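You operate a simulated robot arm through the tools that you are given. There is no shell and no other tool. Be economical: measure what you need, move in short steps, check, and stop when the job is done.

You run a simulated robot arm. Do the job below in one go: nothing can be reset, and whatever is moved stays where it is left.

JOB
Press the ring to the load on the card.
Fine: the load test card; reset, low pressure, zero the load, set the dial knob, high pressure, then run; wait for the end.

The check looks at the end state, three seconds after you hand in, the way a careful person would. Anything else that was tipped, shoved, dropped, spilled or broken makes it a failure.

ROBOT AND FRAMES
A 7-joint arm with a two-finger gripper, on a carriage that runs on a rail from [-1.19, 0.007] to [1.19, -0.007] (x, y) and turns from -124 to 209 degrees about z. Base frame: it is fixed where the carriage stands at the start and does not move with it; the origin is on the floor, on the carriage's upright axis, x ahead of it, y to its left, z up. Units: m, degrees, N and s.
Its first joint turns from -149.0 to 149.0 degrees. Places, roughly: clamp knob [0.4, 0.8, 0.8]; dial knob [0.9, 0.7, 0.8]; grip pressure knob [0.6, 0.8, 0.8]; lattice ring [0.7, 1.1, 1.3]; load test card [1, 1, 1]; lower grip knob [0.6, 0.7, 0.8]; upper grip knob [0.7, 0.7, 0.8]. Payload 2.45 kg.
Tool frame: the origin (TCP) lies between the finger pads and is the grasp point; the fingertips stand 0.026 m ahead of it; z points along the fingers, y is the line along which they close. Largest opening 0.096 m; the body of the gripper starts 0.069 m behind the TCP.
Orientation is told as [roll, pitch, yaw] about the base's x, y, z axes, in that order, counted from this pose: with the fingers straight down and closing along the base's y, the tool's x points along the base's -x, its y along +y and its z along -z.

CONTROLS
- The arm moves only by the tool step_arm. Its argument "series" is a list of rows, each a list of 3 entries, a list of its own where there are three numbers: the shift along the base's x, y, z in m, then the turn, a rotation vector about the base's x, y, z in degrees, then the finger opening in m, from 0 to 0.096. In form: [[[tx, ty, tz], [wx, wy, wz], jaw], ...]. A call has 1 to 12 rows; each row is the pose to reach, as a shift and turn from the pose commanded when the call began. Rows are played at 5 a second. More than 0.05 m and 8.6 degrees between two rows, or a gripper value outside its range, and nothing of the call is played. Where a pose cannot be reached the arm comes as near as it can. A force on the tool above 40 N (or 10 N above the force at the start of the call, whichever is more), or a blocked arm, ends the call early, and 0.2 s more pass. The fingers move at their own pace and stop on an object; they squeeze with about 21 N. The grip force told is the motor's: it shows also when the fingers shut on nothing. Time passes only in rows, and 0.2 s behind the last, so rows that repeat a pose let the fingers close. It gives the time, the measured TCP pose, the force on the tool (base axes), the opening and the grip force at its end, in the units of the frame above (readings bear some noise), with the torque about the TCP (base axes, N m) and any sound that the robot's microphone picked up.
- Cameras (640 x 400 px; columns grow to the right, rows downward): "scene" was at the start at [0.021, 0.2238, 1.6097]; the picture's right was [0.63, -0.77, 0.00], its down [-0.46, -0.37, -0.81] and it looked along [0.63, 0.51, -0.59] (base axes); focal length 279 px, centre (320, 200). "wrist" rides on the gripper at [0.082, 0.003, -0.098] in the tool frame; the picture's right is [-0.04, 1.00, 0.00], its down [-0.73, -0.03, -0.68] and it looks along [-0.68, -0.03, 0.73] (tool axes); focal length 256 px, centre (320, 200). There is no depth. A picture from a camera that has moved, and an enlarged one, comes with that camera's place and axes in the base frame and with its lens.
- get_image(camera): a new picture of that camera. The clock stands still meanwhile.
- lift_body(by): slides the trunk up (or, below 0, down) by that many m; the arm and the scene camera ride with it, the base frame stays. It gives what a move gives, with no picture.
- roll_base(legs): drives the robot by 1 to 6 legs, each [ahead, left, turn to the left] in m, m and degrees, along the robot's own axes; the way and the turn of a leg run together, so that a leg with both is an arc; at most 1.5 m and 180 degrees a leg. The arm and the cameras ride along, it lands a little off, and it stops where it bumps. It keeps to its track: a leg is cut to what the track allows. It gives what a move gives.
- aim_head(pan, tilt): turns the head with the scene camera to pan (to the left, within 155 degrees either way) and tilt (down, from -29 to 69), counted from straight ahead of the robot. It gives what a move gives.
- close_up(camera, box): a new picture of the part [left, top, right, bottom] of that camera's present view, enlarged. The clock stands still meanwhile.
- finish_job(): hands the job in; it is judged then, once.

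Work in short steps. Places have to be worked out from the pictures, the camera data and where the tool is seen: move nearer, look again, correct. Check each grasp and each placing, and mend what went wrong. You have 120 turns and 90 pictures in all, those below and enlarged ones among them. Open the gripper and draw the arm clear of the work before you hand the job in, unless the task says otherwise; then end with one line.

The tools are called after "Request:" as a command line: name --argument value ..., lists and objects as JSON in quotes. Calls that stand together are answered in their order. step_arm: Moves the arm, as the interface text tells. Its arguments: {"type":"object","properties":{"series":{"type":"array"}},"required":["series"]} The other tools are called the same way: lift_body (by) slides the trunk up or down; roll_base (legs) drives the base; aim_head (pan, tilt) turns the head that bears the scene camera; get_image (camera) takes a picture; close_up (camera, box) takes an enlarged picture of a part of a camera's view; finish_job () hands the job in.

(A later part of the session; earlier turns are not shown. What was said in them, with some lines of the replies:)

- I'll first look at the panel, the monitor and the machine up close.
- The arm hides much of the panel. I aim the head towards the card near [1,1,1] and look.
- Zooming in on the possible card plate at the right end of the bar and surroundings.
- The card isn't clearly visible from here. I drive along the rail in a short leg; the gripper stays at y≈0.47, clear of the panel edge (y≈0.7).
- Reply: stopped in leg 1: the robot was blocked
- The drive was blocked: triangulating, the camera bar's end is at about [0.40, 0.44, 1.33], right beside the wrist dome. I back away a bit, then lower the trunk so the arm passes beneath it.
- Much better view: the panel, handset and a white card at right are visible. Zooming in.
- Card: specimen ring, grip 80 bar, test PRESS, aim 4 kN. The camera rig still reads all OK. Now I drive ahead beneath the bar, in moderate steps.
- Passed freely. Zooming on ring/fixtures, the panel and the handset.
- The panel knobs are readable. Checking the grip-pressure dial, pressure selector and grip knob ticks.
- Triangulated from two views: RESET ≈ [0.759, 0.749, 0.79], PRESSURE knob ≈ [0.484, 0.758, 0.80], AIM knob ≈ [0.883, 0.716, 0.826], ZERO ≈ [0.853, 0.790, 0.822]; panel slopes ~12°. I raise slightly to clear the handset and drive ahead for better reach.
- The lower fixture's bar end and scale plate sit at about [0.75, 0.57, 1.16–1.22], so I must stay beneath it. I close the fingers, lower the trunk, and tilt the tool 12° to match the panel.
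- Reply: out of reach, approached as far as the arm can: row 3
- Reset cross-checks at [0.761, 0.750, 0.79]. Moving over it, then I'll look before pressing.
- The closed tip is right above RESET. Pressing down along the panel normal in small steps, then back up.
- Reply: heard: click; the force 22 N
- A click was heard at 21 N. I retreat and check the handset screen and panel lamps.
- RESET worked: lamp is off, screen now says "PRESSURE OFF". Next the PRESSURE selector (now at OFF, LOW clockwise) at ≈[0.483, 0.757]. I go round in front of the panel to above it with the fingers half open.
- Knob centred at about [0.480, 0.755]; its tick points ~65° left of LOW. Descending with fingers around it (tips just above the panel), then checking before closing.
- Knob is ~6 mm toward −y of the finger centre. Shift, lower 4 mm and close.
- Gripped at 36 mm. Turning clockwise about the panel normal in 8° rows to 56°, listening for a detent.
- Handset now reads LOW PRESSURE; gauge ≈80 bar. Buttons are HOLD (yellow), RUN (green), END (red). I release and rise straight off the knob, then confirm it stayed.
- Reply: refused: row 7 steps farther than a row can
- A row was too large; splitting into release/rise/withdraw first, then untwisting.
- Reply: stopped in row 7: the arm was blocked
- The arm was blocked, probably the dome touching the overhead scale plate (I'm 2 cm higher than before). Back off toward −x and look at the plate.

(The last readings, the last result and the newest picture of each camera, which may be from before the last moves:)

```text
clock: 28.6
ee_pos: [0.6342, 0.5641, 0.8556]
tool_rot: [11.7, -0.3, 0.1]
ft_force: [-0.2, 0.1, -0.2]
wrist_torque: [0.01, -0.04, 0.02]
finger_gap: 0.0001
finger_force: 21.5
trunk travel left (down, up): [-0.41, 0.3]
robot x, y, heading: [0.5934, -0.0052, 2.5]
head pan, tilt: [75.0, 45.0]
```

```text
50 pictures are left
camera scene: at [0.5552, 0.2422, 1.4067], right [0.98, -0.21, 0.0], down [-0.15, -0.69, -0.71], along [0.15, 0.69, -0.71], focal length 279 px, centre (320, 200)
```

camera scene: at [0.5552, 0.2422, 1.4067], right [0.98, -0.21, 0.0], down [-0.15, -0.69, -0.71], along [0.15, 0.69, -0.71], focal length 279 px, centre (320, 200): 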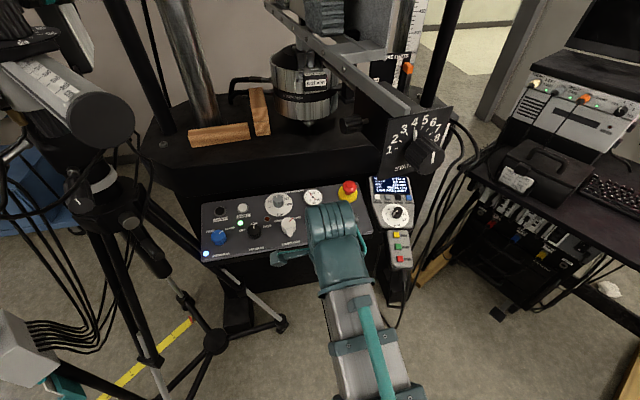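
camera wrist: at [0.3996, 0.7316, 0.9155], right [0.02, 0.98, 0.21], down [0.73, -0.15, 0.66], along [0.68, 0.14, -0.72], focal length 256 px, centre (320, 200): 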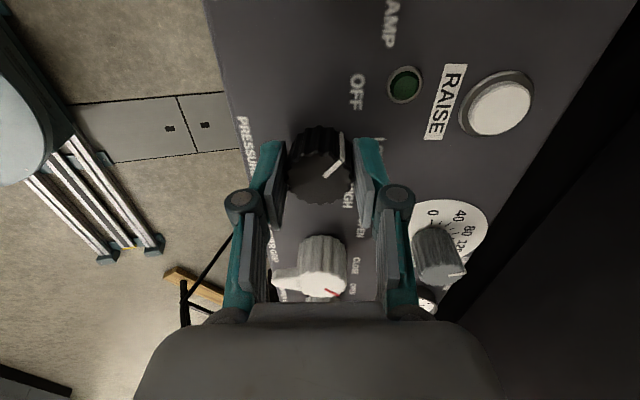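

The plate hasn't moved (bar end at the predicted pixel); its lower edge is at z≈1.12. I slide low and closer to me past it, then reposition the base to the right so the arm reaches the handset without passing below the plate.

Request:
step_arm --series '[[[0.025, -0.03, -0.01], [0, 0, 0], 0.0], [[0.06, -0.05, -0.02], [0, 0, 0], 0.0], [[0.1, -0.06, -0.02], [0, 0, 0], 0.0], [[0.14, -0.07, -0.02], [0, 0, 0], 0.0], [[0.18, -0.085, -0.02], [0, 0, 0], 0.0], [[0.225, -0.1, -0.02], [0, 0, 0], 0.0]]'

Request:
roll_base --legs '[[0.2, 0, -2.5], [0.2, 0, 0]]'

Request:
aim_head --pan 100 --tilt 42

Request:
get_image --camera "scene"

```text
clock: 30.0
ee_pos: [0.8582, 0.4643, 0.8357]
tool_rot: [11.7, -0.4, 0.3]
ft_force: [0.1, -0.5, 0.3]
wrist_torque: [-0.03, -0.05, 0.01]
finger_gap: 0.0002
finger_force: 20.8
trunk travel left (down, up): [-0.41, 0.3]
robot x, y, heading: [0.5932, -0.0009, 2.7]
head pan, tilt: [75.0, 45.0]
```

```text
clock: 32.8
ee_pos: [1.2779, 0.4497, 0.8358]
tool_rot: [11.8, -0.5, -2.1]
ft_force: [-0.4, -0.2, -0.3]
wrist_torque: [0.0, -0.01, 0.0]
finger_gap: 0.0001
finger_force: 21.2
trunk travel left (down, up): [-0.41, 0.3]
robot x, y, heading: [0.992, -0.0092, 0.3]
head pan, tilt: [75.0, 45.0]
```

```text
clock: 33.7
ee_pos: [1.2769, 0.4504, 0.8353]
tool_rot: [11.7, -0.5, -2.2]
ft_force: [0.6, -0.3, -0.9]
wrist_torque: [-0.02, -0.02, 0.01]
finger_gap: 0.0
finger_force: 21.0
trunk travel left (down, up): [-0.41, 0.3]
robot x, y, heading: [0.9905, -0.0077, 0.3]
head pan, tilt: [100.0, 42.0]
```

```text
49 pictures are left
camera scene: at [0.9298, 0.2448, 1.4108], right [0.98, 0.18, 0.0], down [0.12, -0.66, -0.74], along [-0.13, 0.73, -0.67], focal length 279 px, centre (320, 200)
```

scene: 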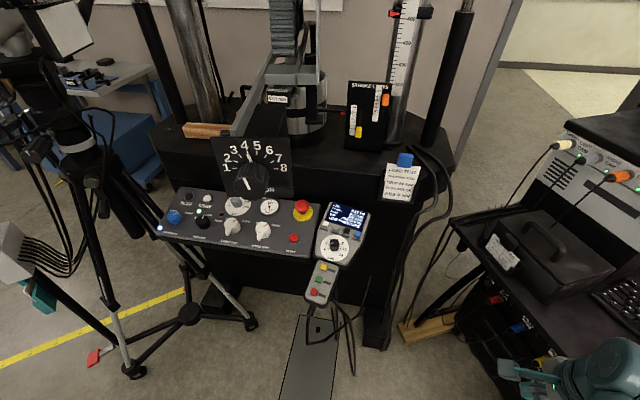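

Excellent clear view. Zooming on the handset/card and panel.

Request:
close_up --camera "scene" --box '[295, 150, 435, 310]'

Request:
close_up --camera "scene" --box '[150, 180, 320, 270]'

```text
2.50 times, centred on (365, 230) of scene
camera zoom: at [0.9298, 0.2448, 1.4108], right [0.98, 0.18, 0.0], down [0.12, -0.66, -0.74], along [-0.13, 0.73, -0.67], focal length 697 px, centre (208, 125)
```

zoom: 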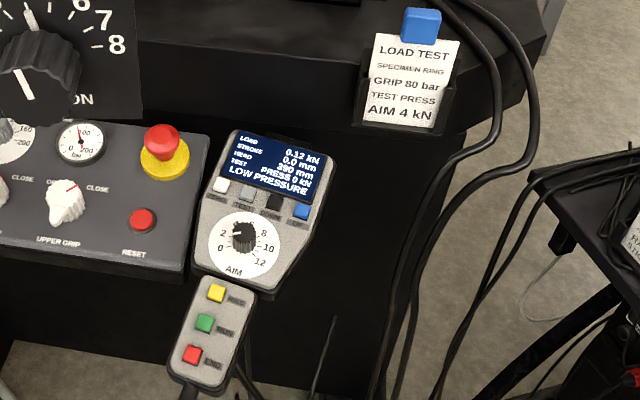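

```text
3.76 times, centred on (235, 225) of scene
camera zoom: at [0.9298, 0.2448, 1.4108], right [0.98, 0.18, 0.0], down [0.12, -0.66, -0.74], along [-0.13, 0.73, -0.67], focal length 1050 px, centre (640, 106)
```

zoom: 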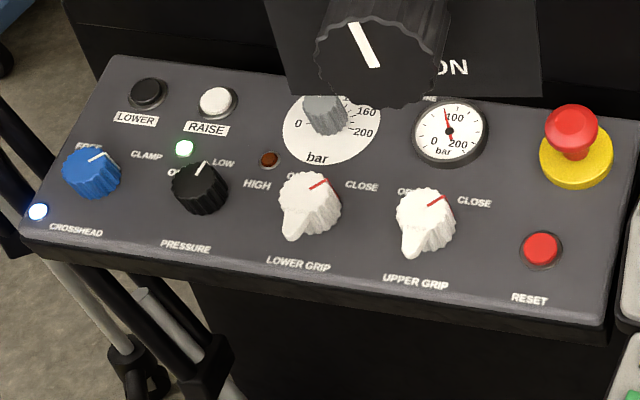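

Card fully read: RING, GRIP 80 bar, TEST PRESS, AIM 4 kN. Pressure selector rests at LOW. ZERO estimated at [0.849, 0.790, 0.822]. Swinging the arm in steps to above the handset.

Request:
step_arm --series '[[[-0.04, 0.02, 0.02], [0, 0, 0], 0.0], [[-0.08, 0.04, 0.035], [0, 0, 0], 0.0], [[-0.12, 0.055, 0.035], [0, 0, 0], 0.0], [[-0.16, 0.07, 0.035], [0, 0, 0], 0.0], [[-0.2, 0.085, 0.035], [0, 0, 0], 0.0], [[-0.245, 0.1, 0.035], [0, 0, 0], 0.0], [[-0.29, 0.115, 0.035], [0, 0, 0], 0.0], [[-0.33, 0.13, 0.035], [0, 0, 0], 0.0], [[-0.36, 0.16, 0.035], [0, 0, 0], 0.0]]'

Request:
get_image --camera "wrist"

Request:
get_image --camera "scene"

```text
clock: 35.7
ee_pos: [0.9168, 0.611, 0.87]
tool_rot: [11.7, -0.5, -2.3]
ft_force: [0.8, 0.6, 0.6]
wrist_torque: [0.01, 0.02, -0.01]
finger_gap: 0.0
finger_force: 21.2
trunk travel left (down, up): [-0.41, 0.3]
robot x, y, heading: [0.9922, -0.0084, 0.3]
head pan, tilt: [100.0, 42.0]
```

```text
46 pictures are left
camera wrist: at [0.8341, 0.5974, 0.9667], right [0.08, 0.98, 0.2], down [0.72, -0.2, 0.67], along [0.69, 0.09, -0.72], focal length 256 px, centre (320, 200)
```

wrist: 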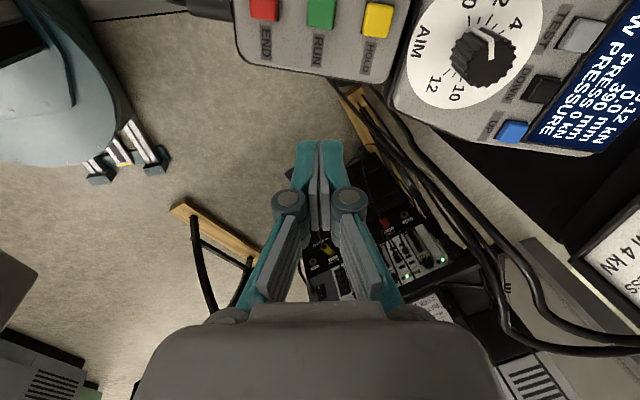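

```text
45 pictures are left
camera scene: at [0.9298, 0.2445, 1.4108], right [0.98, 0.18, 0.0], down [0.12, -0.66, -0.74], along [-0.13, 0.73, -0.67], focal length 279 px, centre (320, 200)
```

scene: 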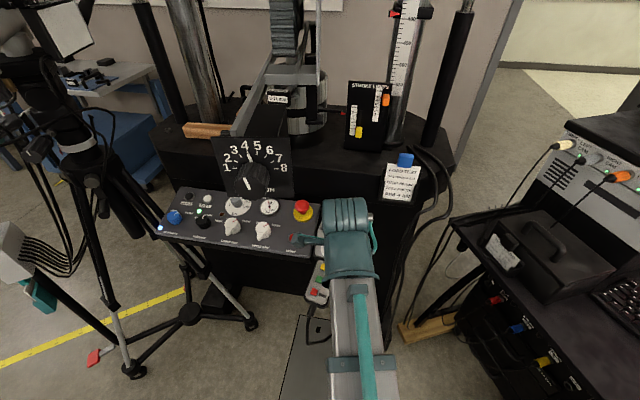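

Zooming the wrist view to read the AIM dial's tick.

Request:
close_up --camera "wrist" --box '[380, 0, 640, 160]'

```text
2.46 times, centred on (510, 80) of wrist
camera zoom: at [0.8341, 0.5974, 0.9667], right [0.08, 0.98, 0.2], down [0.72, -0.2, 0.67], along [0.69, 0.09, -0.72], focal length 630 px, centre (-148, 495)
```

zoom: 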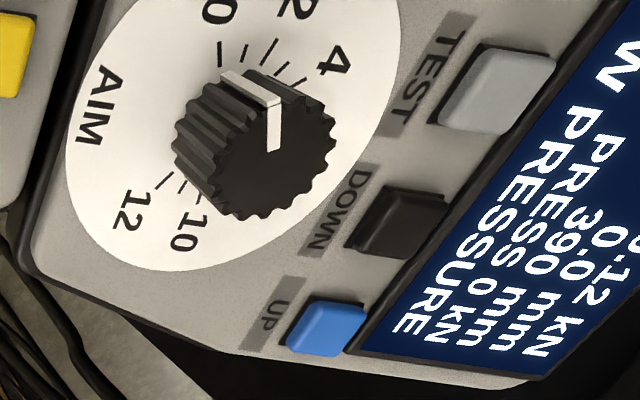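

The AIM dial is at 0, matching "PRESS 0 kN" on screen. Now approaching ZERO, to about 2 cm above it.

Request:
step_arm --series '[[[-0.03, 0.04, 0], [0, 0, 0], 0.0], [[-0.05, 0.08, 0], [0, 0, 0], 0.0], [[-0.068, 0.12, 0], [0, 0, 0], 0.0], [[-0.068, 0.165, 0], [0, 0, 0], 0.0]]'

Request:
get_image --camera "wrist"

```text
clock: 36.7
ee_pos: [0.8491, 0.7745, 0.87]
tool_rot: [11.7, -0.4, -2.3]
ft_force: [0.0, 0.0, 0.2]
wrist_torque: [0.03, 0.01, 0.01]
finger_gap: 0.0
finger_force: 21.1
trunk travel left (down, up): [-0.41, 0.3]
robot x, y, heading: [0.9897, -0.0073, 0.2]
head pan, tilt: [100.0, 42.0]
```

```text
43 pictures are left
camera wrist: at [0.7661, 0.7629, 0.9661], right [0.08, 0.98, 0.2], down [0.72, -0.19, 0.66], along [0.69, 0.1, -0.72], focal length 256 px, centre (320, 200)
```

wrist: 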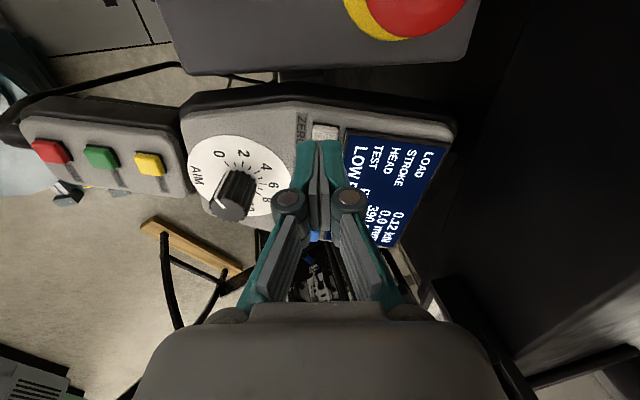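

ZERO at [0.846, 0.790]; pressing in small steps.

Request:
step_arm --series '[[[-0.003, 0.008, -0.01], [0, 0, 0], 0.0], [[-0.003, 0.009, -0.018], [0, 0, 0], 0.0], [[-0.003, 0.01, -0.022], [0, 0, 0], 0.0], [[-0.003, 0.0105, -0.025], [0, 0, 0], 0.0], [[-0.003, 0.011, -0.028], [0, 0, 0], 0.0]]'

Request:
close_up --camera "wrist" --box '[180, 80, 480, 260]'

```text
clock: 37.9
ee_pos: [0.8458, 0.7848, 0.8495]
tool_rot: [12.3, -0.3, -2.3]
ft_force: [1.1, -10.0, 23.8]
wrist_torque: [0.08, -0.14, -0.07]
finger_gap: 0.006
finger_force: 28.4
trunk travel left (down, up): [-0.41, 0.3]
robot x, y, heading: [0.993, -0.004, 0.2]
head pan, tilt: [100.0, 42.0]
heard: click
stopped in row 5: the force on the tool passed its limit at 44 N (the readings are from after the stop); the commanded pose is now the measured one
```

```text
2.13 times, centred on (330, 170) of wrist
camera zoom: at [0.7635, 0.7708, 0.9456], right [0.08, 0.97, 0.21], down [0.72, -0.2, 0.66], along [0.69, 0.1, -0.72], focal length 546 px, centre (299, 264)
```

zoom: 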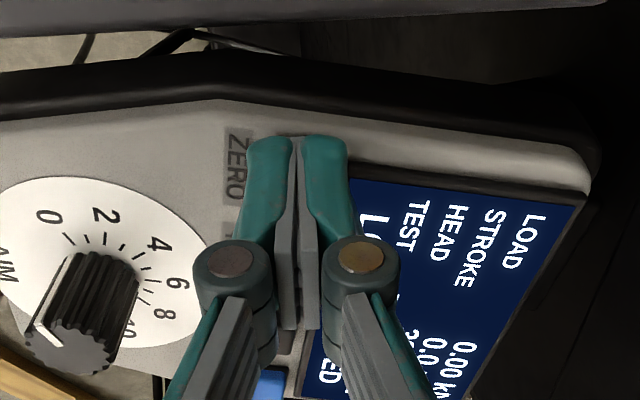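

Load reads 0.00. Retreat up, and go above the AIM knob ([0.882, 0.716], top ≈0.83), fingers opened, tilt raised to 15° for the handset's slope.

Request:
step_arm --series '[[[0, -0.004, 0.018], [0, 0, 0], 0.0], [[0, -0.008, 0.036], [0, 0, 0], 0.0], [[0.018, -0.045, 0.036], [3, 0, 0], 0.03], [[0.036, -0.078, 0.036], [3, 0, 0], 0.055], [[0.036, -0.078, 0.036], [3, 0, 0], 0.055]]'

Request:
get_image --camera "wrist"

```text
clock: 39.1
ee_pos: [0.8827, 0.7086, 0.8826]
tool_rot: [15.0, -0.3, -2.2]
ft_force: [0.0, -0.1, 1.2]
wrist_torque: [0.0, -0.02, 0.01]
finger_gap: 0.0551
finger_force: 0.1
trunk travel left (down, up): [-0.41, 0.3]
robot x, y, heading: [0.9894, -0.004, 0.2]
head pan, tilt: [100.0, 42.0]
```

```text
41 pictures are left
camera wrist: at [0.8, 0.69, 0.9774], right [0.08, 0.96, 0.26], down [0.72, -0.23, 0.65], along [0.69, 0.14, -0.71], focal length 256 px, centre (320, 200)
```

wrist: 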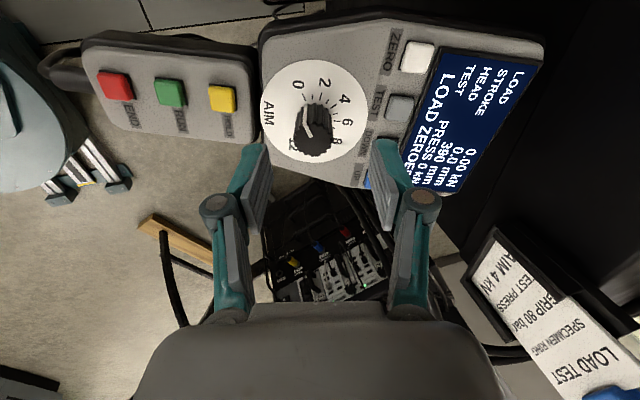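

"LOAD ZEROED". Descending partly with the fingers around the knob and rechecking alignment.

Request:
step_arm --series '[[[0.001, 0.004, -0.015], [0, 0, 0], 0.05], [[0.002, 0.007, -0.03], [0, 0, 0], 0.05], [[0.002, 0.008, -0.036], [0, 0, 0], 0.05]]'

Request:
get_image --camera "wrist"

```text
clock: 39.9
ee_pos: [0.8851, 0.7178, 0.847]
tool_rot: [15.2, -0.3, -2.2]
ft_force: [0.0, -0.9, 0.2]
wrist_torque: [0.0, 0.01, -0.03]
finger_gap: 0.0499
finger_force: 0.1
trunk travel left (down, up): [-0.41, 0.3]
robot x, y, heading: [0.9928, -0.0021, 0.4]
head pan, tilt: [100.0, 42.0]
```

```text
40 pictures are left
camera wrist: at [0.8012, 0.6986, 0.9411], right [0.08, 0.96, 0.26], down [0.72, -0.23, 0.65], along [0.69, 0.14, -0.71], focal length 256 px, centre (320, 200)
```

wrist: 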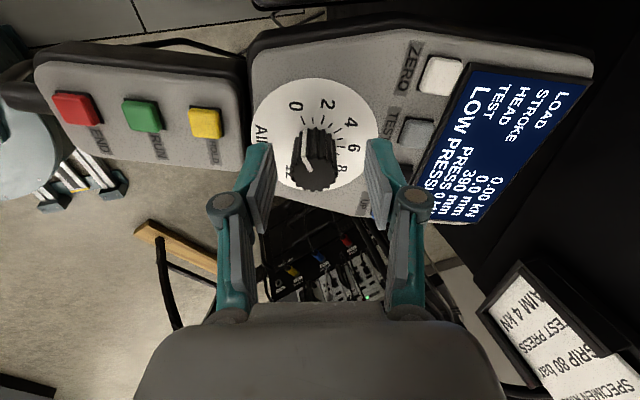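

Aligned within a few mm. Lower 12 mm and grip.

Request:
step_arm --series '[[[0.001, -0.001, -0.007], [0, 0, 0], 0.05], [[0.001, 0.0, -0.012], [0, 0, 0], 0.05], [[0.001, 0.0, -0.012], [0, 0, 0], 0.03], [[0.001, 0.0, -0.012], [0, 0, 0], 0.015], [[0.001, 0.0, -0.012], [0, 0, 0], 0.015], [[0.001, 0.0, -0.012], [0, 0, 0], 0.015]]'

Request:
get_image --camera "wrist"

```text
clock: 41.3
ee_pos: [0.8847, 0.717, 0.8348]
tool_rot: [15.0, -0.2, -2.2]
ft_force: [0.6, -0.5, -2.2]
wrist_torque: [-0.05, 0.0, 0.06]
finger_gap: 0.0257
finger_force: 45.1
trunk travel left (down, up): [-0.41, 0.3]
robot x, y, heading: [0.9929, -0.0022, 0.2]
head pan, tilt: [100.0, 42.0]
```

```text
39 pictures are left
camera wrist: at [0.8021, 0.6984, 0.9289], right [0.08, 0.96, 0.26], down [0.72, -0.23, 0.65], along [0.69, 0.14, -0.71], focal length 256 px, centre (320, 200)
```

wrist: 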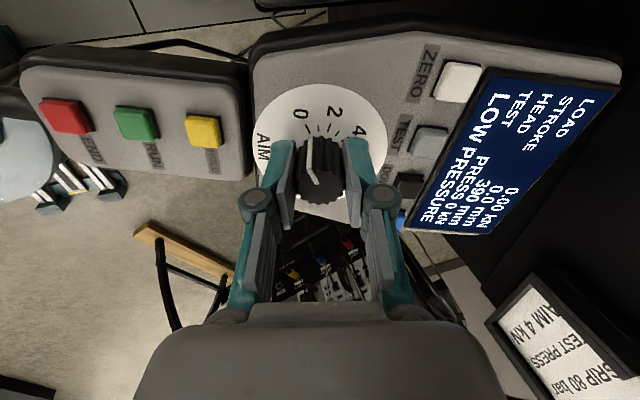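

Good, centred grip (25.7 mm, low force). Turning clockwise 40° first and reading the screen.

Request:
step_arm --series '[[[0, 0, 0], [0, 2.07, -7.73], 0.015], [[0, 0, 0], [0, 4.14, -15.46], 0.015], [[0, 0, 0], [0, 6.22, -23.2], 0.015], [[0, 0, 0], [0, 8.29, -30.9], 0.015], [[0, 0, 0], [0, 10.36, -38.6], 0.015]]'

Request:
get_image --camera "wrist"

```text
clock: 42.5
ee_pos: [0.8851, 0.7167, 0.834]
tool_rot: [11.2, 9.2, -41.3]
ft_force: [0.6, -3.1, -4.9]
wrist_torque: [0.08, 0.12, 0.05]
finger_gap: 0.0254
finger_force: 44.4
trunk travel left (down, up): [-0.41, 0.3]
robot x, y, heading: [0.9925, -0.003, -0.1]
head pan, tilt: [100.0, 42.0]
```

```text
38 pictures are left
camera wrist: at [0.8256, 0.7488, 0.9424], right [0.7, 0.69, 0.19], down [0.52, -0.67, 0.53], along [0.49, -0.28, -0.82], focal length 256 px, centre (320, 200)
```

wrist: 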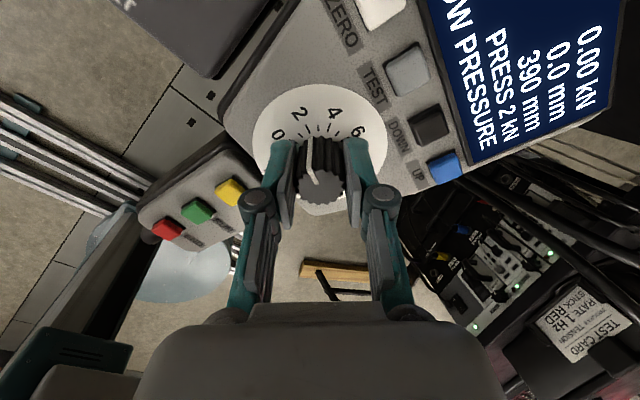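

40° gave "PRESS 2 kN", i.e. 20°/kN. Another 40°.

Request:
step_arm --series '[[[0, 0, 0], [0, 2.07, -7.73], 0.015], [[0, 0, 0], [0, 4.14, -15.46], 0.015], [[0, 0, 0], [0, 6.22, -23.2], 0.015], [[0, 0, 0], [0, 8.29, -30.9], 0.015], [[0, 0, 0], [0, 10.36, -38.6], 0.015]]'

Request:
get_image --camera "wrist"

Request:
close_up --camera "wrist" --box '[220, 70, 420, 220]'

```text
clock: 43.7
ee_pos: [0.8848, 0.7183, 0.8339]
tool_rot: [5.0, 13.3, -69.0]
ft_force: [-5.6, -2.2, -3.9]
wrist_torque: [-0.43, 0.0, 0.0]
finger_gap: 0.0255
finger_force: 44.5
out of reach, approached as far as the arm can: row 4, 5
trunk travel left (down, up): [-0.41, 0.3]
robot x, y, heading: [0.993, -0.0079, 0.4]
head pan, tilt: [100.0, 42.0]
```

```text
37 pictures are left
camera wrist: at [0.8597, 0.7691, 0.9479], right [0.95, 0.3, 0.08], down [0.23, -0.84, 0.49], along [0.21, -0.45, -0.87], focal length 256 px, centre (320, 200)
```

wrist: 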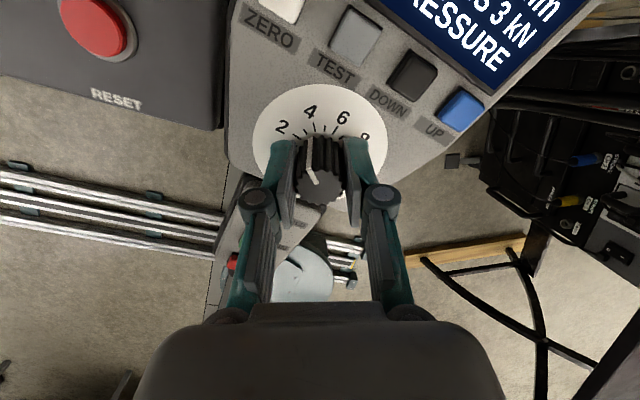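

```text
2.67 times, centred on (320, 145) of wrist
camera zoom: at [0.8597, 0.7691, 0.9479], right [0.95, 0.3, 0.08], down [0.23, -0.84, 0.49], along [0.21, -0.45, -0.87], focal length 683 px, centre (320, 347)
```

zoom: 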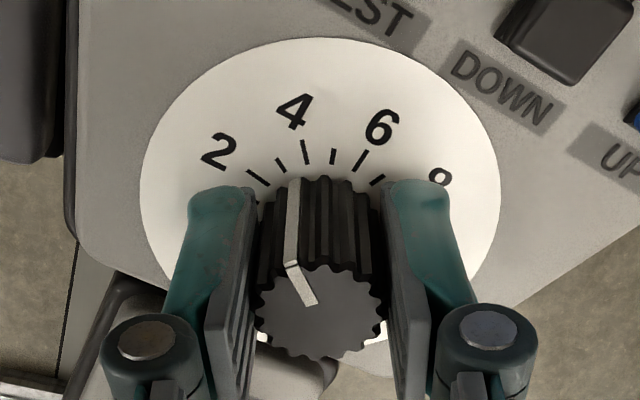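

Wrist limit reached at ~67° turned (reads 3 kN). I release in place, turn back 48° around the knob, regrip.

Request:
step_arm --series '[[[0, 0, 0], [0, 0, 0], 0.05], [[0, 0, 0], [0, 0, 0], 0.05], [[0, 0, 0], [0, -2.07, 7.73], 0.05], [[0, 0, 0], [0, -4.14, 15.46], 0.05], [[0, 0, 0], [0, -6.22, 23.2], 0.05], [[0, 0, 0], [0, -8.29, 30.9], 0.05], [[0, 0, 0], [0, -10.36, 38.6], 0.05], [[0, 0, 0], [0, -12.42, 46.4], 0.05], [[0, 0, 0], [0, -12.42, 46.4], 0.03], [[0, 0, 0], [0, -12.42, 46.4], 0.015], [[0, 0, 0], [0, -12.42, 46.4], 0.015], [[0, 0, 0], [0, -12.42, 46.4], 0.015]]'

Request:
get_image --camera "wrist"

```text
clock: 46.3
ee_pos: [0.8862, 0.7164, 0.8348]
tool_rot: [13.8, 4.7, -21.1]
ft_force: [-0.3, 1.6, 0.3]
wrist_torque: [0.05, -0.04, 0.0]
finger_gap: 0.0252
finger_force: 44.7
trunk travel left (down, up): [-0.41, 0.3]
robot x, y, heading: [0.9905, -0.0068, 0.2]
head pan, tilt: [100.0, 42.0]
```

```text
35 pictures are left
camera wrist: at [0.8089, 0.7252, 0.9361], right [0.4, 0.88, 0.23], down [0.66, -0.46, 0.59], along [0.63, -0.08, -0.77], focal length 256 px, centre (320, 200)
```

wrist: 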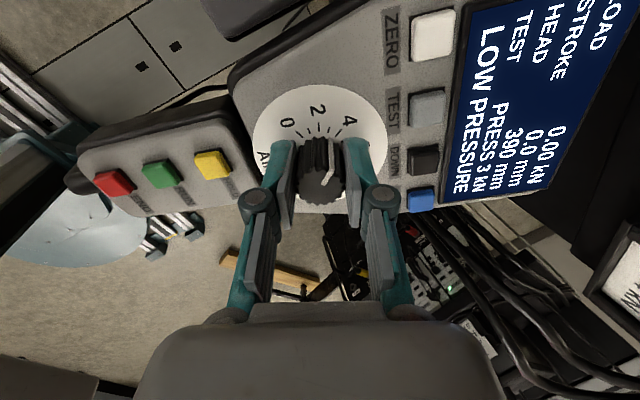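

Regripped. ~68° done; turning the remaining 12°.

Request:
step_arm --series '[[[0, 0, 0], [0, 1.55, -5.8], 0.015], [[0, 0, 0], [0, 3.1, -11.6], 0.015], [[0, 0, 0], [0, 3.1, -11.6], 0.015]]'

Request:
close_up --camera "wrist" --box '[230, 0, 610, 230]'

```text
clock: 47.1
ee_pos: [0.8849, 0.7178, 0.8345]
tool_rot: [12.5, 7.5, -33.0]
ft_force: [0.7, 1.2, -0.4]
wrist_torque: [0.38, 0.3, 0.08]
finger_gap: 0.0253
finger_force: 45.5
trunk travel left (down, up): [-0.41, 0.3]
robot x, y, heading: [0.9947, -0.0035, 0.4]
head pan, tilt: [100.0, 42.0]
```

```text
1.68 times, centred on (420, 115) of wrist
camera zoom: at [0.8177, 0.7399, 0.94], right [0.59, 0.78, 0.21], down [0.59, -0.59, 0.56], along [0.56, -0.2, -0.8], focal length 431 px, centre (152, 343)
```

zoom: 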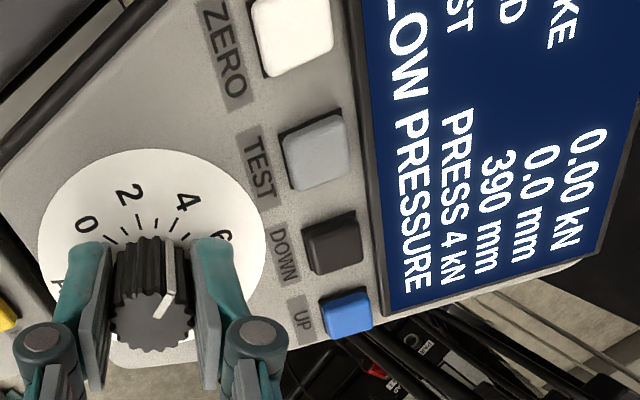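

PRESS 4 kN. I release, rise, and check the dial from the scene camera with the arm withdrawn.

Request:
step_arm --series '[[[0, 0, 0], [0, 0, 0], 0.05], [[0, 0, 0], [0, 0, 0], 0.05], [[0, -0.008, 0.03], [0, 0, 0], 0.05], [[0, -0.013, 0.045], [0, 0, 0], 0.05], [[0.01, -0.05, 0.045], [0, -1.55, 5.8], 0.05], [[0.02, -0.09, 0.045], [0, -3.1, 11.6], 0.02], [[0.04, -0.12, 0.045], [0, -4.66, 17.4], 0.0], [[0.06, -0.14, 0.04], [0, -6.2, 23.2], 0.0], [[0.1, -0.15, 0.03], [0, -7.8, 29], 0.0]]'

Request:
close_up --camera "scene" --box '[300, 195, 380, 310]'

```text
clock: 49.1
ee_pos: [0.9853, 0.5654, 0.8658]
tool_rot: [14.9, 0.2, -3.5]
ft_force: [-0.5, -0.3, 0.0]
wrist_torque: [0.01, -0.02, 0.01]
finger_gap: 0.0
finger_force: 21.0
trunk travel left (down, up): [-0.41, 0.3]
robot x, y, heading: [0.9888, -0.0036, 0.1]
head pan, tilt: [100.0, 42.0]
```

```text
3.48 times, centred on (340, 252) of scene
camera zoom: at [0.9295, 0.2447, 1.4108], right [0.98, 0.18, 0.0], down [0.12, -0.66, -0.74], along [-0.13, 0.73, -0.67], focal length 970 px, centre (250, 17)
```

zoom: 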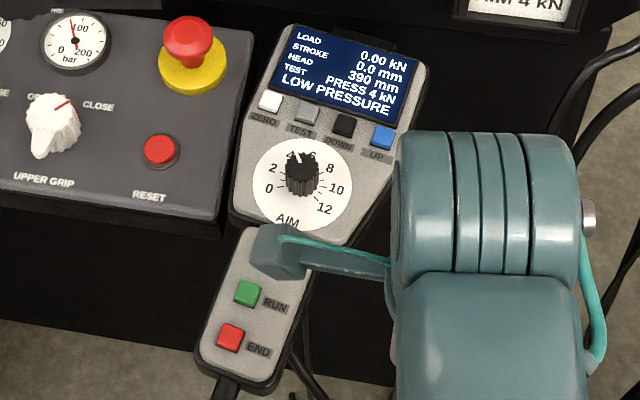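

Dial tick sits at 4, screen shows PRESS 4 kN. Now back to the pressure selector by the reverse of the route that proved clear.

Request:
step_arm --series '[[[0.045, -0.01, 0], [0, 0, 0], 0.0], [[0.09, -0.025, -0.01], [0, 0, 0], 0.0], [[0.135, -0.045, -0.02], [0, 0, 0], 0.0], [[0.18, -0.06, -0.03], [0, 0, 0], 0.0], [[0.225, -0.08, -0.03], [0, 0, 0], 0.0], [[0.27, -0.1, -0.03], [0, 0, 0], 0.0]]'

Request:
roll_base --legs '[[-0.2, 0, 0], [-0.2, 0, 0]]'

```text
refused: row 3 steps farther than a row can; nothing moved
```

```text
clock: 51.9
ee_pos: [0.5877, 0.5677, 0.8649]
tool_rot: [14.8, 0.1, -3.7]
ft_force: [-0.4, 0.3, 0.0]
wrist_torque: [0.0, 0.03, -0.03]
finger_gap: 0.0
finger_force: 21.1
trunk travel left (down, up): [-0.41, 0.3]
robot x, y, heading: [0.5939, -0.0031, 0.2]
head pan, tilt: [100.0, 42.0]
```

The arm move was refused, yet the base drove; it wasn't blocked, but I must check nothing was nudged by the dome or hand.

Request:
aim_head --pan 75 --tilt 45

Request:
get_image --camera "scene"

Request:
close_up --camera "scene" --box '[340, 80, 450, 280]'

```text
clock: 52.8
ee_pos: [0.5873, 0.5681, 0.8651]
tool_rot: [14.8, 0.1, -3.7]
ft_force: [0.3, 0.5, -0.4]
wrist_torque: [-0.01, 0.03, -0.02]
finger_gap: 0.0001
finger_force: 20.8
trunk travel left (down, up): [-0.41, 0.3]
robot x, y, heading: [0.5936, -0.001, 0.1]
head pan, tilt: [75.0, 45.0]
```

```text
32 pictures are left
camera scene: at [0.5662, 0.2435, 1.4065], right [0.97, -0.25, 0.0], down [-0.18, -0.68, -0.71], along [0.18, 0.68, -0.71], focal length 279 px, centre (320, 200)
```

scene: 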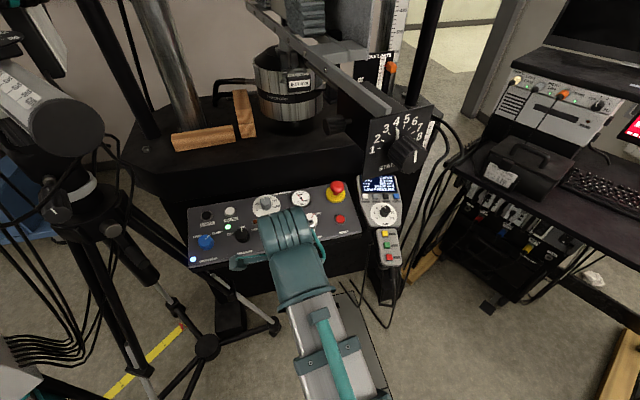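

```text
2.00 times, centred on (395, 180) of scene
camera zoom: at [0.5662, 0.2435, 1.4065], right [0.97, -0.25, 0.0], down [-0.18, -0.68, -0.71], along [0.18, 0.68, -0.71], focal length 558 px, centre (170, 240)
```

zoom: 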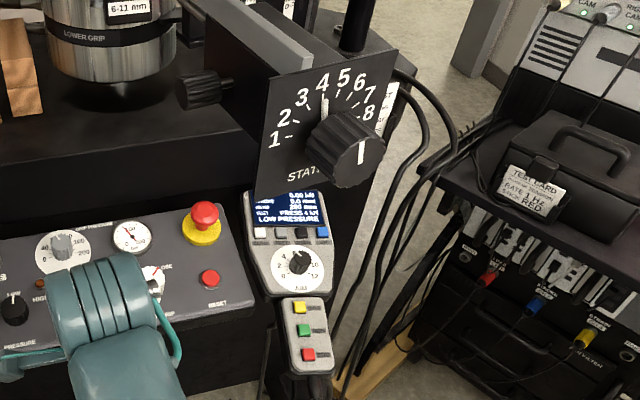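

Everything is unchanged. Now approach the PRESSURE selector again, with a slight positive yaw for turning room.

Request:
step_arm --series '[[[-0.045, 0.0, 0.0135], [-1, 0, 4], 0.02], [[-0.09, 0.01, 0.0135], [-3, 0, 9], 0.06], [[-0.105, 0.05, 0.0135], [-3, 0, 9], 0.06], [[-0.105, 0.095, 0.0135], [-3, 0, 9], 0.06], [[-0.105, 0.135, 0.0135], [-3, 0, 9], 0.06], [[-0.105, 0.172, 0.0135], [-3, 0, 9], 0.06], [[-0.105, 0.176, -0.01], [-3, 0, 9], 0.06], [[-0.105, 0.179, -0.025], [-3, 0, 9], 0.06]]'

Request:
get_image --camera "wrist"

```text
clock: 54.6
ee_pos: [0.4816, 0.7468, 0.8391]
tool_rot: [11.9, 0.0, 5.3]
ft_force: [-0.1, 0.2, -0.4]
wrist_torque: [-0.01, 0.01, 0.01]
finger_gap: 0.06
finger_force: 0.0
trunk travel left (down, up): [-0.41, 0.3]
robot x, y, heading: [0.5896, -0.0016, 0.1]
head pan, tilt: [75.0, 45.0]
```

```text
30 pictures are left
camera wrist: at [0.4023, 0.7235, 0.936], right [-0.05, 0.98, 0.21], down [0.75, -0.1, 0.66], along [0.66, 0.19, -0.73], focal length 256 px, centre (320, 200)
```

wrist: 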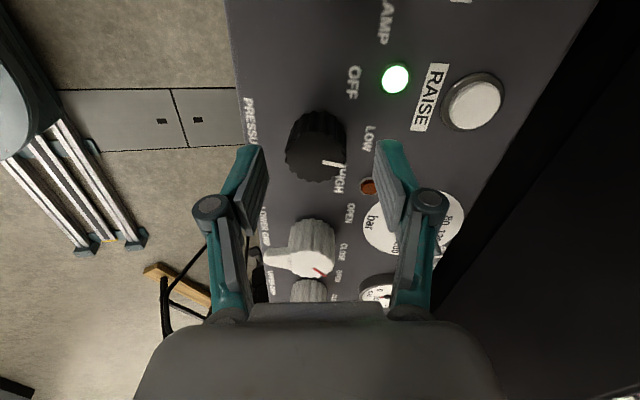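

Aligned as on the first grasp. Lower and grip.

Request:
step_arm --series '[[[0, 0.002, -0.012], [0, 0, 0], 0.06], [[0, 0.003, -0.02], [0, 0, 0], 0.06], [[0, 0.003, -0.02], [0, 0, 0], 0.04], [[0, 0.003, -0.02], [0, 0, 0], 0.02], [[0, 0.003, -0.02], [0, 0, 0], 0.02], [[0, 0.003, -0.02], [0, 0, 0], 0.02]]'

Request:
step_arm --series '[[[0, 0, 0], [0, 1.66, -7.82], 0.02], [[0, 0, 0], [0, 3.33, -15.65], 0.02], [[0, 0, 0], [0, 4.99, -23.47], 0.02], [[0, 0, 0], [0, 6.66, -31.3], 0.02], [[0, 0, 0], [0, 8.32, -39.1], 0.02], [[0, 0, 0], [0, 9.98, -46.9], 0.02], [[0, 0, 0], [0, 11.65, -54.8], 0.02]]'

Request:
close_up --camera "scene" --box '[230, 165, 410, 275]'

```text
clock: 56.0
ee_pos: [0.482, 0.7498, 0.8192]
tool_rot: [11.8, 0.1, 5.3]
ft_force: [1.3, -6.3, -4.5]
wrist_torque: [0.77, 0.1, 0.02]
finger_gap: 0.036
finger_force: 44.8
trunk travel left (down, up): [-0.41, 0.3]
robot x, y, heading: [0.5891, -0.0037, 0.1]
head pan, tilt: [75.0, 45.0]
```

```text
clock: 57.6
ee_pos: [0.481, 0.7516, 0.82]
tool_rot: [7.6, 10.7, -50.3]
ft_force: [-1.8, -0.3, -2.5]
wrist_torque: [0.43, -0.06, 0.58]
finger_gap: 0.0356
finger_force: 45.1
trunk travel left (down, up): [-0.41, 0.3]
robot x, y, heading: [0.5936, -0.0037, -0.0]
head pan, tilt: [75.0, 45.0]
```

```text
3.56 times, centred on (320, 220) of scene
camera zoom: at [0.566, 0.2436, 1.4065], right [0.97, -0.25, 0.0], down [-0.18, -0.68, -0.71], along [0.18, 0.68, -0.71], focal length 992 px, centre (320, 129)
```

zoom: 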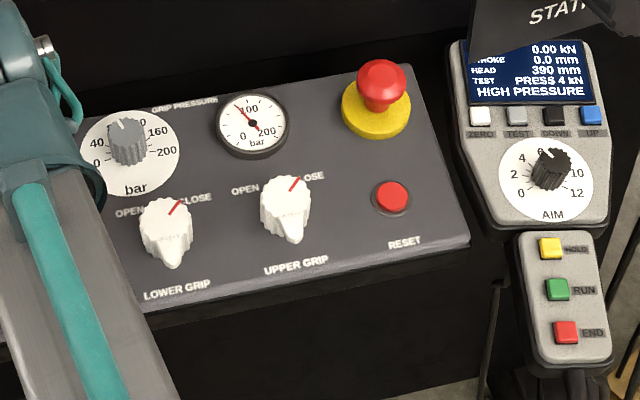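

HIGH PRESSURE, load 0.00, PRESS 4 kN. Release, rise, withdraw and untwist well left of the plate.

Request:
step_arm --series '[[[0, 0, 0], [0, 0, 0], 0.06], [[0, 0, 0], [0, 0, 0], 0.06], [[0, -0.006, 0.03], [0, 0, 0], 0.06], [[0, -0.012, 0.055], [0, 0, 0], 0.06], [[0, -0.055, 0.055], [0, 0, 0], 0.06], [[0, -0.1, 0.055], [0, 0, 0], 0.03], [[0, -0.147, 0.055], [0, 0, 0], 0.0], [[0.02, -0.17, 0.04], [0, 0, 0], 0.0]]'

Request:
step_arm --series '[[[0.02, -0.005, -0.005], [0, -1.66, 7.82], 0.0], [[0.04, -0.01, -0.01], [0, -3.33, 15.65], 0.0], [[0.06, -0.015, -0.015], [0, -4.99, 23.47], 0.0], [[0.08, -0.02, -0.02], [0, -6.66, 31.3], 0.0], [[0.1, -0.025, -0.025], [0, -8.32, 39.1], 0.0], [[0.12, -0.03, -0.025], [0, -9.98, 46.9], 0.0]]'

Request:
close_up --camera "scene" --box '[185, 165, 410, 275]'

```text
clock: 59.4
ee_pos: [0.5011, 0.5799, 0.8596]
tool_rot: [7.5, 10.5, -50.1]
ft_force: [-0.2, 0.3, 0.4]
wrist_torque: [0.01, -0.05, -0.01]
finger_gap: 0.0
finger_force: 21.2
trunk travel left (down, up): [-0.41, 0.3]
robot x, y, heading: [0.5944, -0.0052, 0.2]
head pan, tilt: [75.0, 45.0]
```

```text
clock: 60.8
ee_pos: [0.6226, 0.5492, 0.8363]
tool_rot: [11.8, 1.7, -2.5]
ft_force: [0.1, 0.0, 0.3]
wrist_torque: [-0.03, 0.04, -0.03]
finger_gap: 0.0001
finger_force: 21.1
trunk travel left (down, up): [-0.41, 0.3]
robot x, y, heading: [0.592, -0.0045, 0.3]
head pan, tilt: [75.0, 45.0]
```

```text
2.84 times, centred on (298, 220) of scene
camera zoom: at [0.5662, 0.2435, 1.4065], right [0.97, -0.26, 0.0], down [-0.18, -0.68, -0.71], along [0.18, 0.68, -0.71], focal length 793 px, centre (384, 143)
```

zoom: 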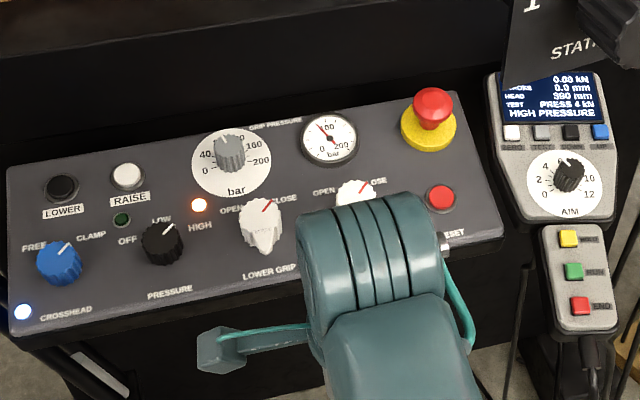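

HIGH lamp lit, all set. Now slide past the plate along the proven path and drive right to reach RUN.

Request:
step_arm --series '[[[0.035, -0.02, 0], [0, 0, 0], 0.0], [[0.072, -0.035, 0], [0, 0, 0], 0.0], [[0.112, -0.045, 0], [0, 0, 0], 0.0], [[0.152, -0.055, 0], [0, 0, 0], 0.0], [[0.192, -0.07, 0], [0, 0, 0], 0.0], [[0.236, -0.085, 0], [0, 0, 0], 0.0]]'

```text
clock: 62.2
ee_pos: [0.8598, 0.4641, 0.8349]
tool_rot: [11.8, 1.8, -2.6]
ft_force: [-0.2, 0.2, -0.8]
wrist_torque: [-0.02, 0.0, -0.01]
finger_gap: 0.0
finger_force: 21.4
trunk travel left (down, up): [-0.41, 0.3]
robot x, y, heading: [0.5958, -0.0008, 0.4]
head pan, tilt: [75.0, 45.0]
```

Clear. Driving right.

Request:
roll_base --legs '[[0.2, 0, 0], [0.2, 0, 0]]'

Request:
step_arm --series '[[[-0.04, 0.02, 0.02], [0, 0, 0], 0.0], [[-0.08, 0.035, 0.035], [0, 0, 0], 0.0], [[-0.12, 0.05, 0.035], [0, 0, 0], 0.0], [[-0.16, 0.06, 0.035], [0, 0, 0], 0.0], [[-0.2, 0.07, 0.035], [0, 0, 0], 0.0], [[-0.24, 0.085, 0.035], [0, 0, 0], 0.0], [[-0.285, 0.1, 0.035], [0, 0, 0], 0.0], [[-0.325, 0.115, 0.035], [0, 0, 0], 0.0], [[-0.365, 0.13, 0.035], [0, 0, 0], 0.0], [[-0.4, 0.145, 0.025], [0, 0, 0], 0.0]]'

Request:
get_image --camera "wrist"

```text
clock: 65.0
ee_pos: [1.2568, 0.4611, 0.8353]
tool_rot: [11.9, 1.8, -2.8]
ft_force: [-0.1, 0.5, 0.6]
wrist_torque: [0.01, 0.0, 0.01]
finger_gap: 0.0
finger_force: 20.7
trunk travel left (down, up): [-0.41, 0.3]
robot x, y, heading: [0.9868, -0.0048, 0.0]
head pan, tilt: [75.0, 45.0]
```

```text
clock: 67.2
ee_pos: [0.8563, 0.6054, 0.8621]
tool_rot: [11.9, 1.8, -2.8]
ft_force: [-0.7, -0.5, -0.3]
wrist_torque: [-0.03, -0.02, 0.03]
finger_gap: 0.0002
finger_force: 21.5
trunk travel left (down, up): [-0.41, 0.3]
robot x, y, heading: [0.9871, -0.0074, -0.1]
head pan, tilt: [75.0, 45.0]
```

```text
27 pictures are left
camera wrist: at [0.777, 0.5926, 0.9599], right [0.09, 0.97, 0.2], down [0.74, -0.21, 0.63], along [0.66, 0.09, -0.75], focal length 256 px, centre (320, 200)
```

wrist: 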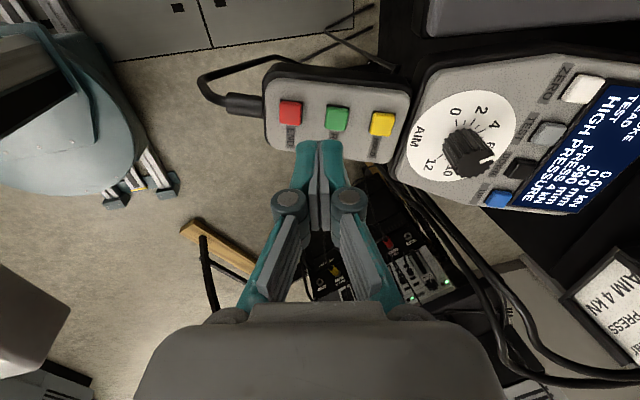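

RUN located at [0.856, 0.633, 0.785]. Pressing it in small steps and lifting immediately after.

Request:
step_arm --series '[[[0, 0.016, -0.02], [0, 0, 0], 0.0], [[0, 0.02, -0.04], [0, 0, 0], 0.0], [[0, 0.0215, -0.047], [0, 0, 0], 0.0], [[0, 0.022, -0.05], [0, 0, 0], 0.0], [[0, 0.0225, -0.053], [0, 0, 0], 0.0], [[0, 0.023, -0.055], [0, 0, 0], 0.0]]'

Request:
get_image --camera "wrist"

```text
clock: 68.6
ee_pos: [0.8547, 0.6282, 0.8075]
tool_rot: [12.0, 1.9, -2.6]
ft_force: [-1.2, -2.4, 17.7]
wrist_torque: [0.08, -0.09, -0.02]
finger_gap: 0.006
finger_force: 28.4
trunk travel left (down, up): [-0.41, 0.3]
robot x, y, heading: [0.9901, -0.0065, 0.3]
head pan, tilt: [75.0, 45.0]
heard: click
```

```text
26 pictures are left
camera wrist: at [0.7772, 0.6159, 0.9059], right [0.09, 0.97, 0.21], down [0.75, -0.21, 0.63], along [0.66, 0.09, -0.75], focal length 256 px, centre (320, 200)
```

wrist: 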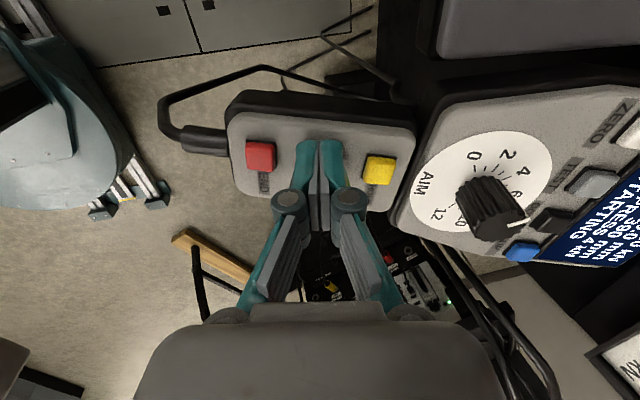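

Click; screen shows "STARTING". I lift off and withdraw, then watch the screen.

Request:
step_arm --series '[[[0, -0.004, 0.02], [0, 0, 0], 0.0], [[0, -0.008, 0.045], [0, 0, 0], 0.0], [[0.04, -0.03, 0.045], [0, 0, 0], 0.0], [[0.08, -0.05, 0.045], [0, 0, 0], 0.0], [[0.12, -0.07, 0.045], [0, 0, 0], 0.0], [[0.16, -0.085, 0.045], [0, 0, 0], 0.03], [[0.2, -0.1, 0.045], [0, 0, 0], 0.06]]'

Request:
aim_head --pan 100 --tilt 42

Request:
close_up --camera "scene" --box '[300, 150, 430, 310]'

```text
clock: 70.2
ee_pos: [1.0569, 0.5294, 0.8494]
tool_rot: [12.0, 1.8, -2.7]
ft_force: [0.1, -0.4, 0.6]
wrist_torque: [-0.03, -0.01, -0.01]
finger_gap: 0.06
finger_force: 0.0
trunk travel left (down, up): [-0.41, 0.3]
robot x, y, heading: [0.9894, -0.0056, 0.0]
head pan, tilt: [75.0, 45.0]
```

```text
clock: 71.1
ee_pos: [1.0566, 0.5303, 0.8492]
tool_rot: [11.9, 1.9, -2.8]
ft_force: [0.3, -0.1, -0.3]
wrist_torque: [-0.01, -0.02, 0.01]
finger_gap: 0.0601
finger_force: 0.1
trunk travel left (down, up): [-0.41, 0.3]
robot x, y, heading: [0.9859, -0.0082, 0.1]
head pan, tilt: [100.0, 42.0]
```

```text
2.50 times, centred on (365, 230) of scene
camera zoom: at [0.928, 0.2451, 1.4108], right [0.98, 0.17, 0.0], down [0.12, -0.66, -0.74], along [-0.13, 0.73, -0.67], focal length 697 px, centre (208, 125)
```

zoom: 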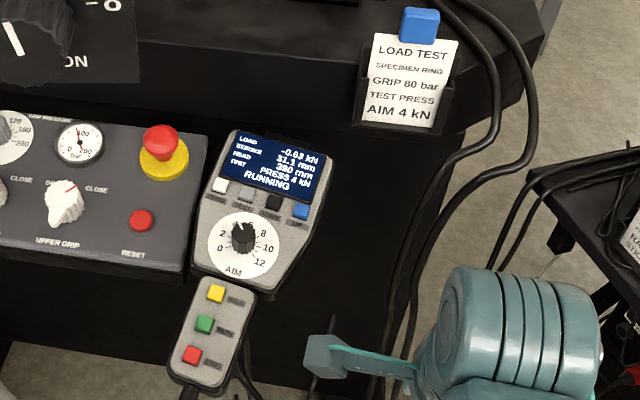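

RUNNING, load building (−0.8 kN, stroke 31 mm). Waiting in place.

Request:
step_arm --series '[[[0, 0, 0], [0, 0, 0], 0.06], [[0, 0, 0], [0, 0, 0], 0.06], [[0, 0, 0], [0, 0, 0], 0.06], [[0, 0, 0], [0, 0, 0], 0.06], [[0, 0, 0], [0, 0, 0], 0.06], [[0, 0, 0], [0, 0, 0], 0.06], [[0, 0, 0], [0, 0, 0], 0.06], [[0, 0, 0], [0, 0, 0], 0.06], [[0, 0, 0], [0, 0, 0], 0.06], [[0, 0, 0], [0, 0, 0], 0.06], [[0, 0, 0], [0, 0, 0], 0.06], [[0, 0, 0], [0, 0, 0], 0.06]]'

Request:
step_arm --series '[[[0, 0, 0], [0, 0, 0], 0.06], [[0, 0, 0], [0, 0, 0], 0.06], [[0, 0, 0], [0, 0, 0], 0.06], [[0, 0, 0], [0, 0, 0], 0.06], [[0, 0, 0], [0, 0, 0], 0.06], [[0, 0, 0], [0, 0, 0], 0.06], [[0, 0, 0], [0, 0, 0], 0.06], [[0, 0, 0], [0, 0, 0], 0.06], [[0, 0, 0], [0, 0, 0], 0.06], [[0, 0, 0], [0, 0, 0], 0.06], [[0, 0, 0], [0, 0, 0], 0.06], [[0, 0, 0], [0, 0, 0], 0.06]]'

Request:
close_up --camera "scene" --box '[310, 195, 390, 245]'

```text
clock: 73.7
ee_pos: [1.0569, 0.5298, 0.8502]
tool_rot: [11.9, 1.9, -2.8]
ft_force: [-0.7, 0.5, 0.0]
wrist_torque: [-0.02, 0.04, -0.05]
finger_gap: 0.0599
finger_force: 0.0
trunk travel left (down, up): [-0.41, 0.3]
robot x, y, heading: [0.9909, -0.0044, 0.2]
head pan, tilt: [100.0, 42.0]
```

```text
clock: 76.3
ee_pos: [1.0566, 0.5292, 0.8495]
tool_rot: [11.9, 1.8, -2.8]
ft_force: [-1.0, 0.3, 0.3]
wrist_torque: [0.0, 0.0, 0.01]
finger_gap: 0.0601
finger_force: 0.1
trunk travel left (down, up): [-0.41, 0.3]
robot x, y, heading: [0.9915, -0.0054, 0.4]
head pan, tilt: [100.0, 42.0]
```

```text
8.00 times, centred on (350, 220) of scene
camera zoom: at [0.928, 0.2451, 1.4108], right [0.98, 0.17, 0.0], down [0.12, -0.66, -0.74], along [-0.13, 0.73, -0.67], focal length 2231 px, centre (80, 40)
```

zoom: 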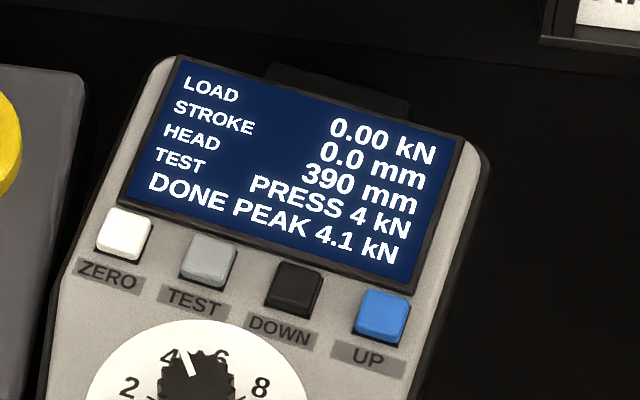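

DONE, peak 4.1 kN, returned to zero. Final look at the whole scene.

Request:
get_image --camera "scene"

```text
23 pictures are left
camera scene: at [0.928, 0.2451, 1.4108], right [0.98, 0.17, 0.0], down [0.12, -0.66, -0.74], along [-0.13, 0.73, -0.67], focal length 279 px, centre (320, 200)
```

scene: 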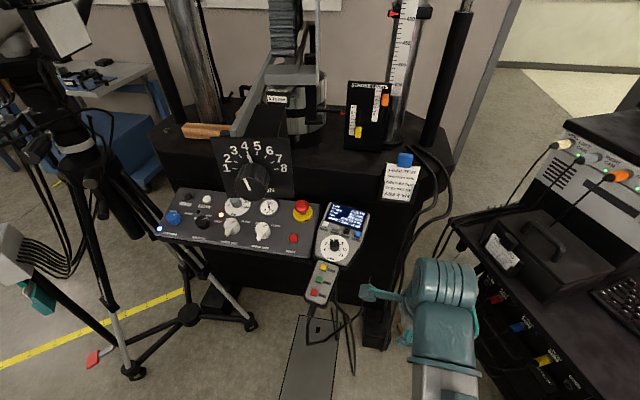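

All is as it was, the gripper is open and the arm is clear. Handing in.

Request:
finish_job

```text
The job is handed in.
```

The ring was pressed in the card's test (PRESS, aim 4 kN, grip 80 bar), and the handset now reads "DONE PEAK 4.1 kN" with load and stroke back at zero; on the way the robot bumped twice, probably the camera bar and the scale plate, and neither looked moved afterwards.
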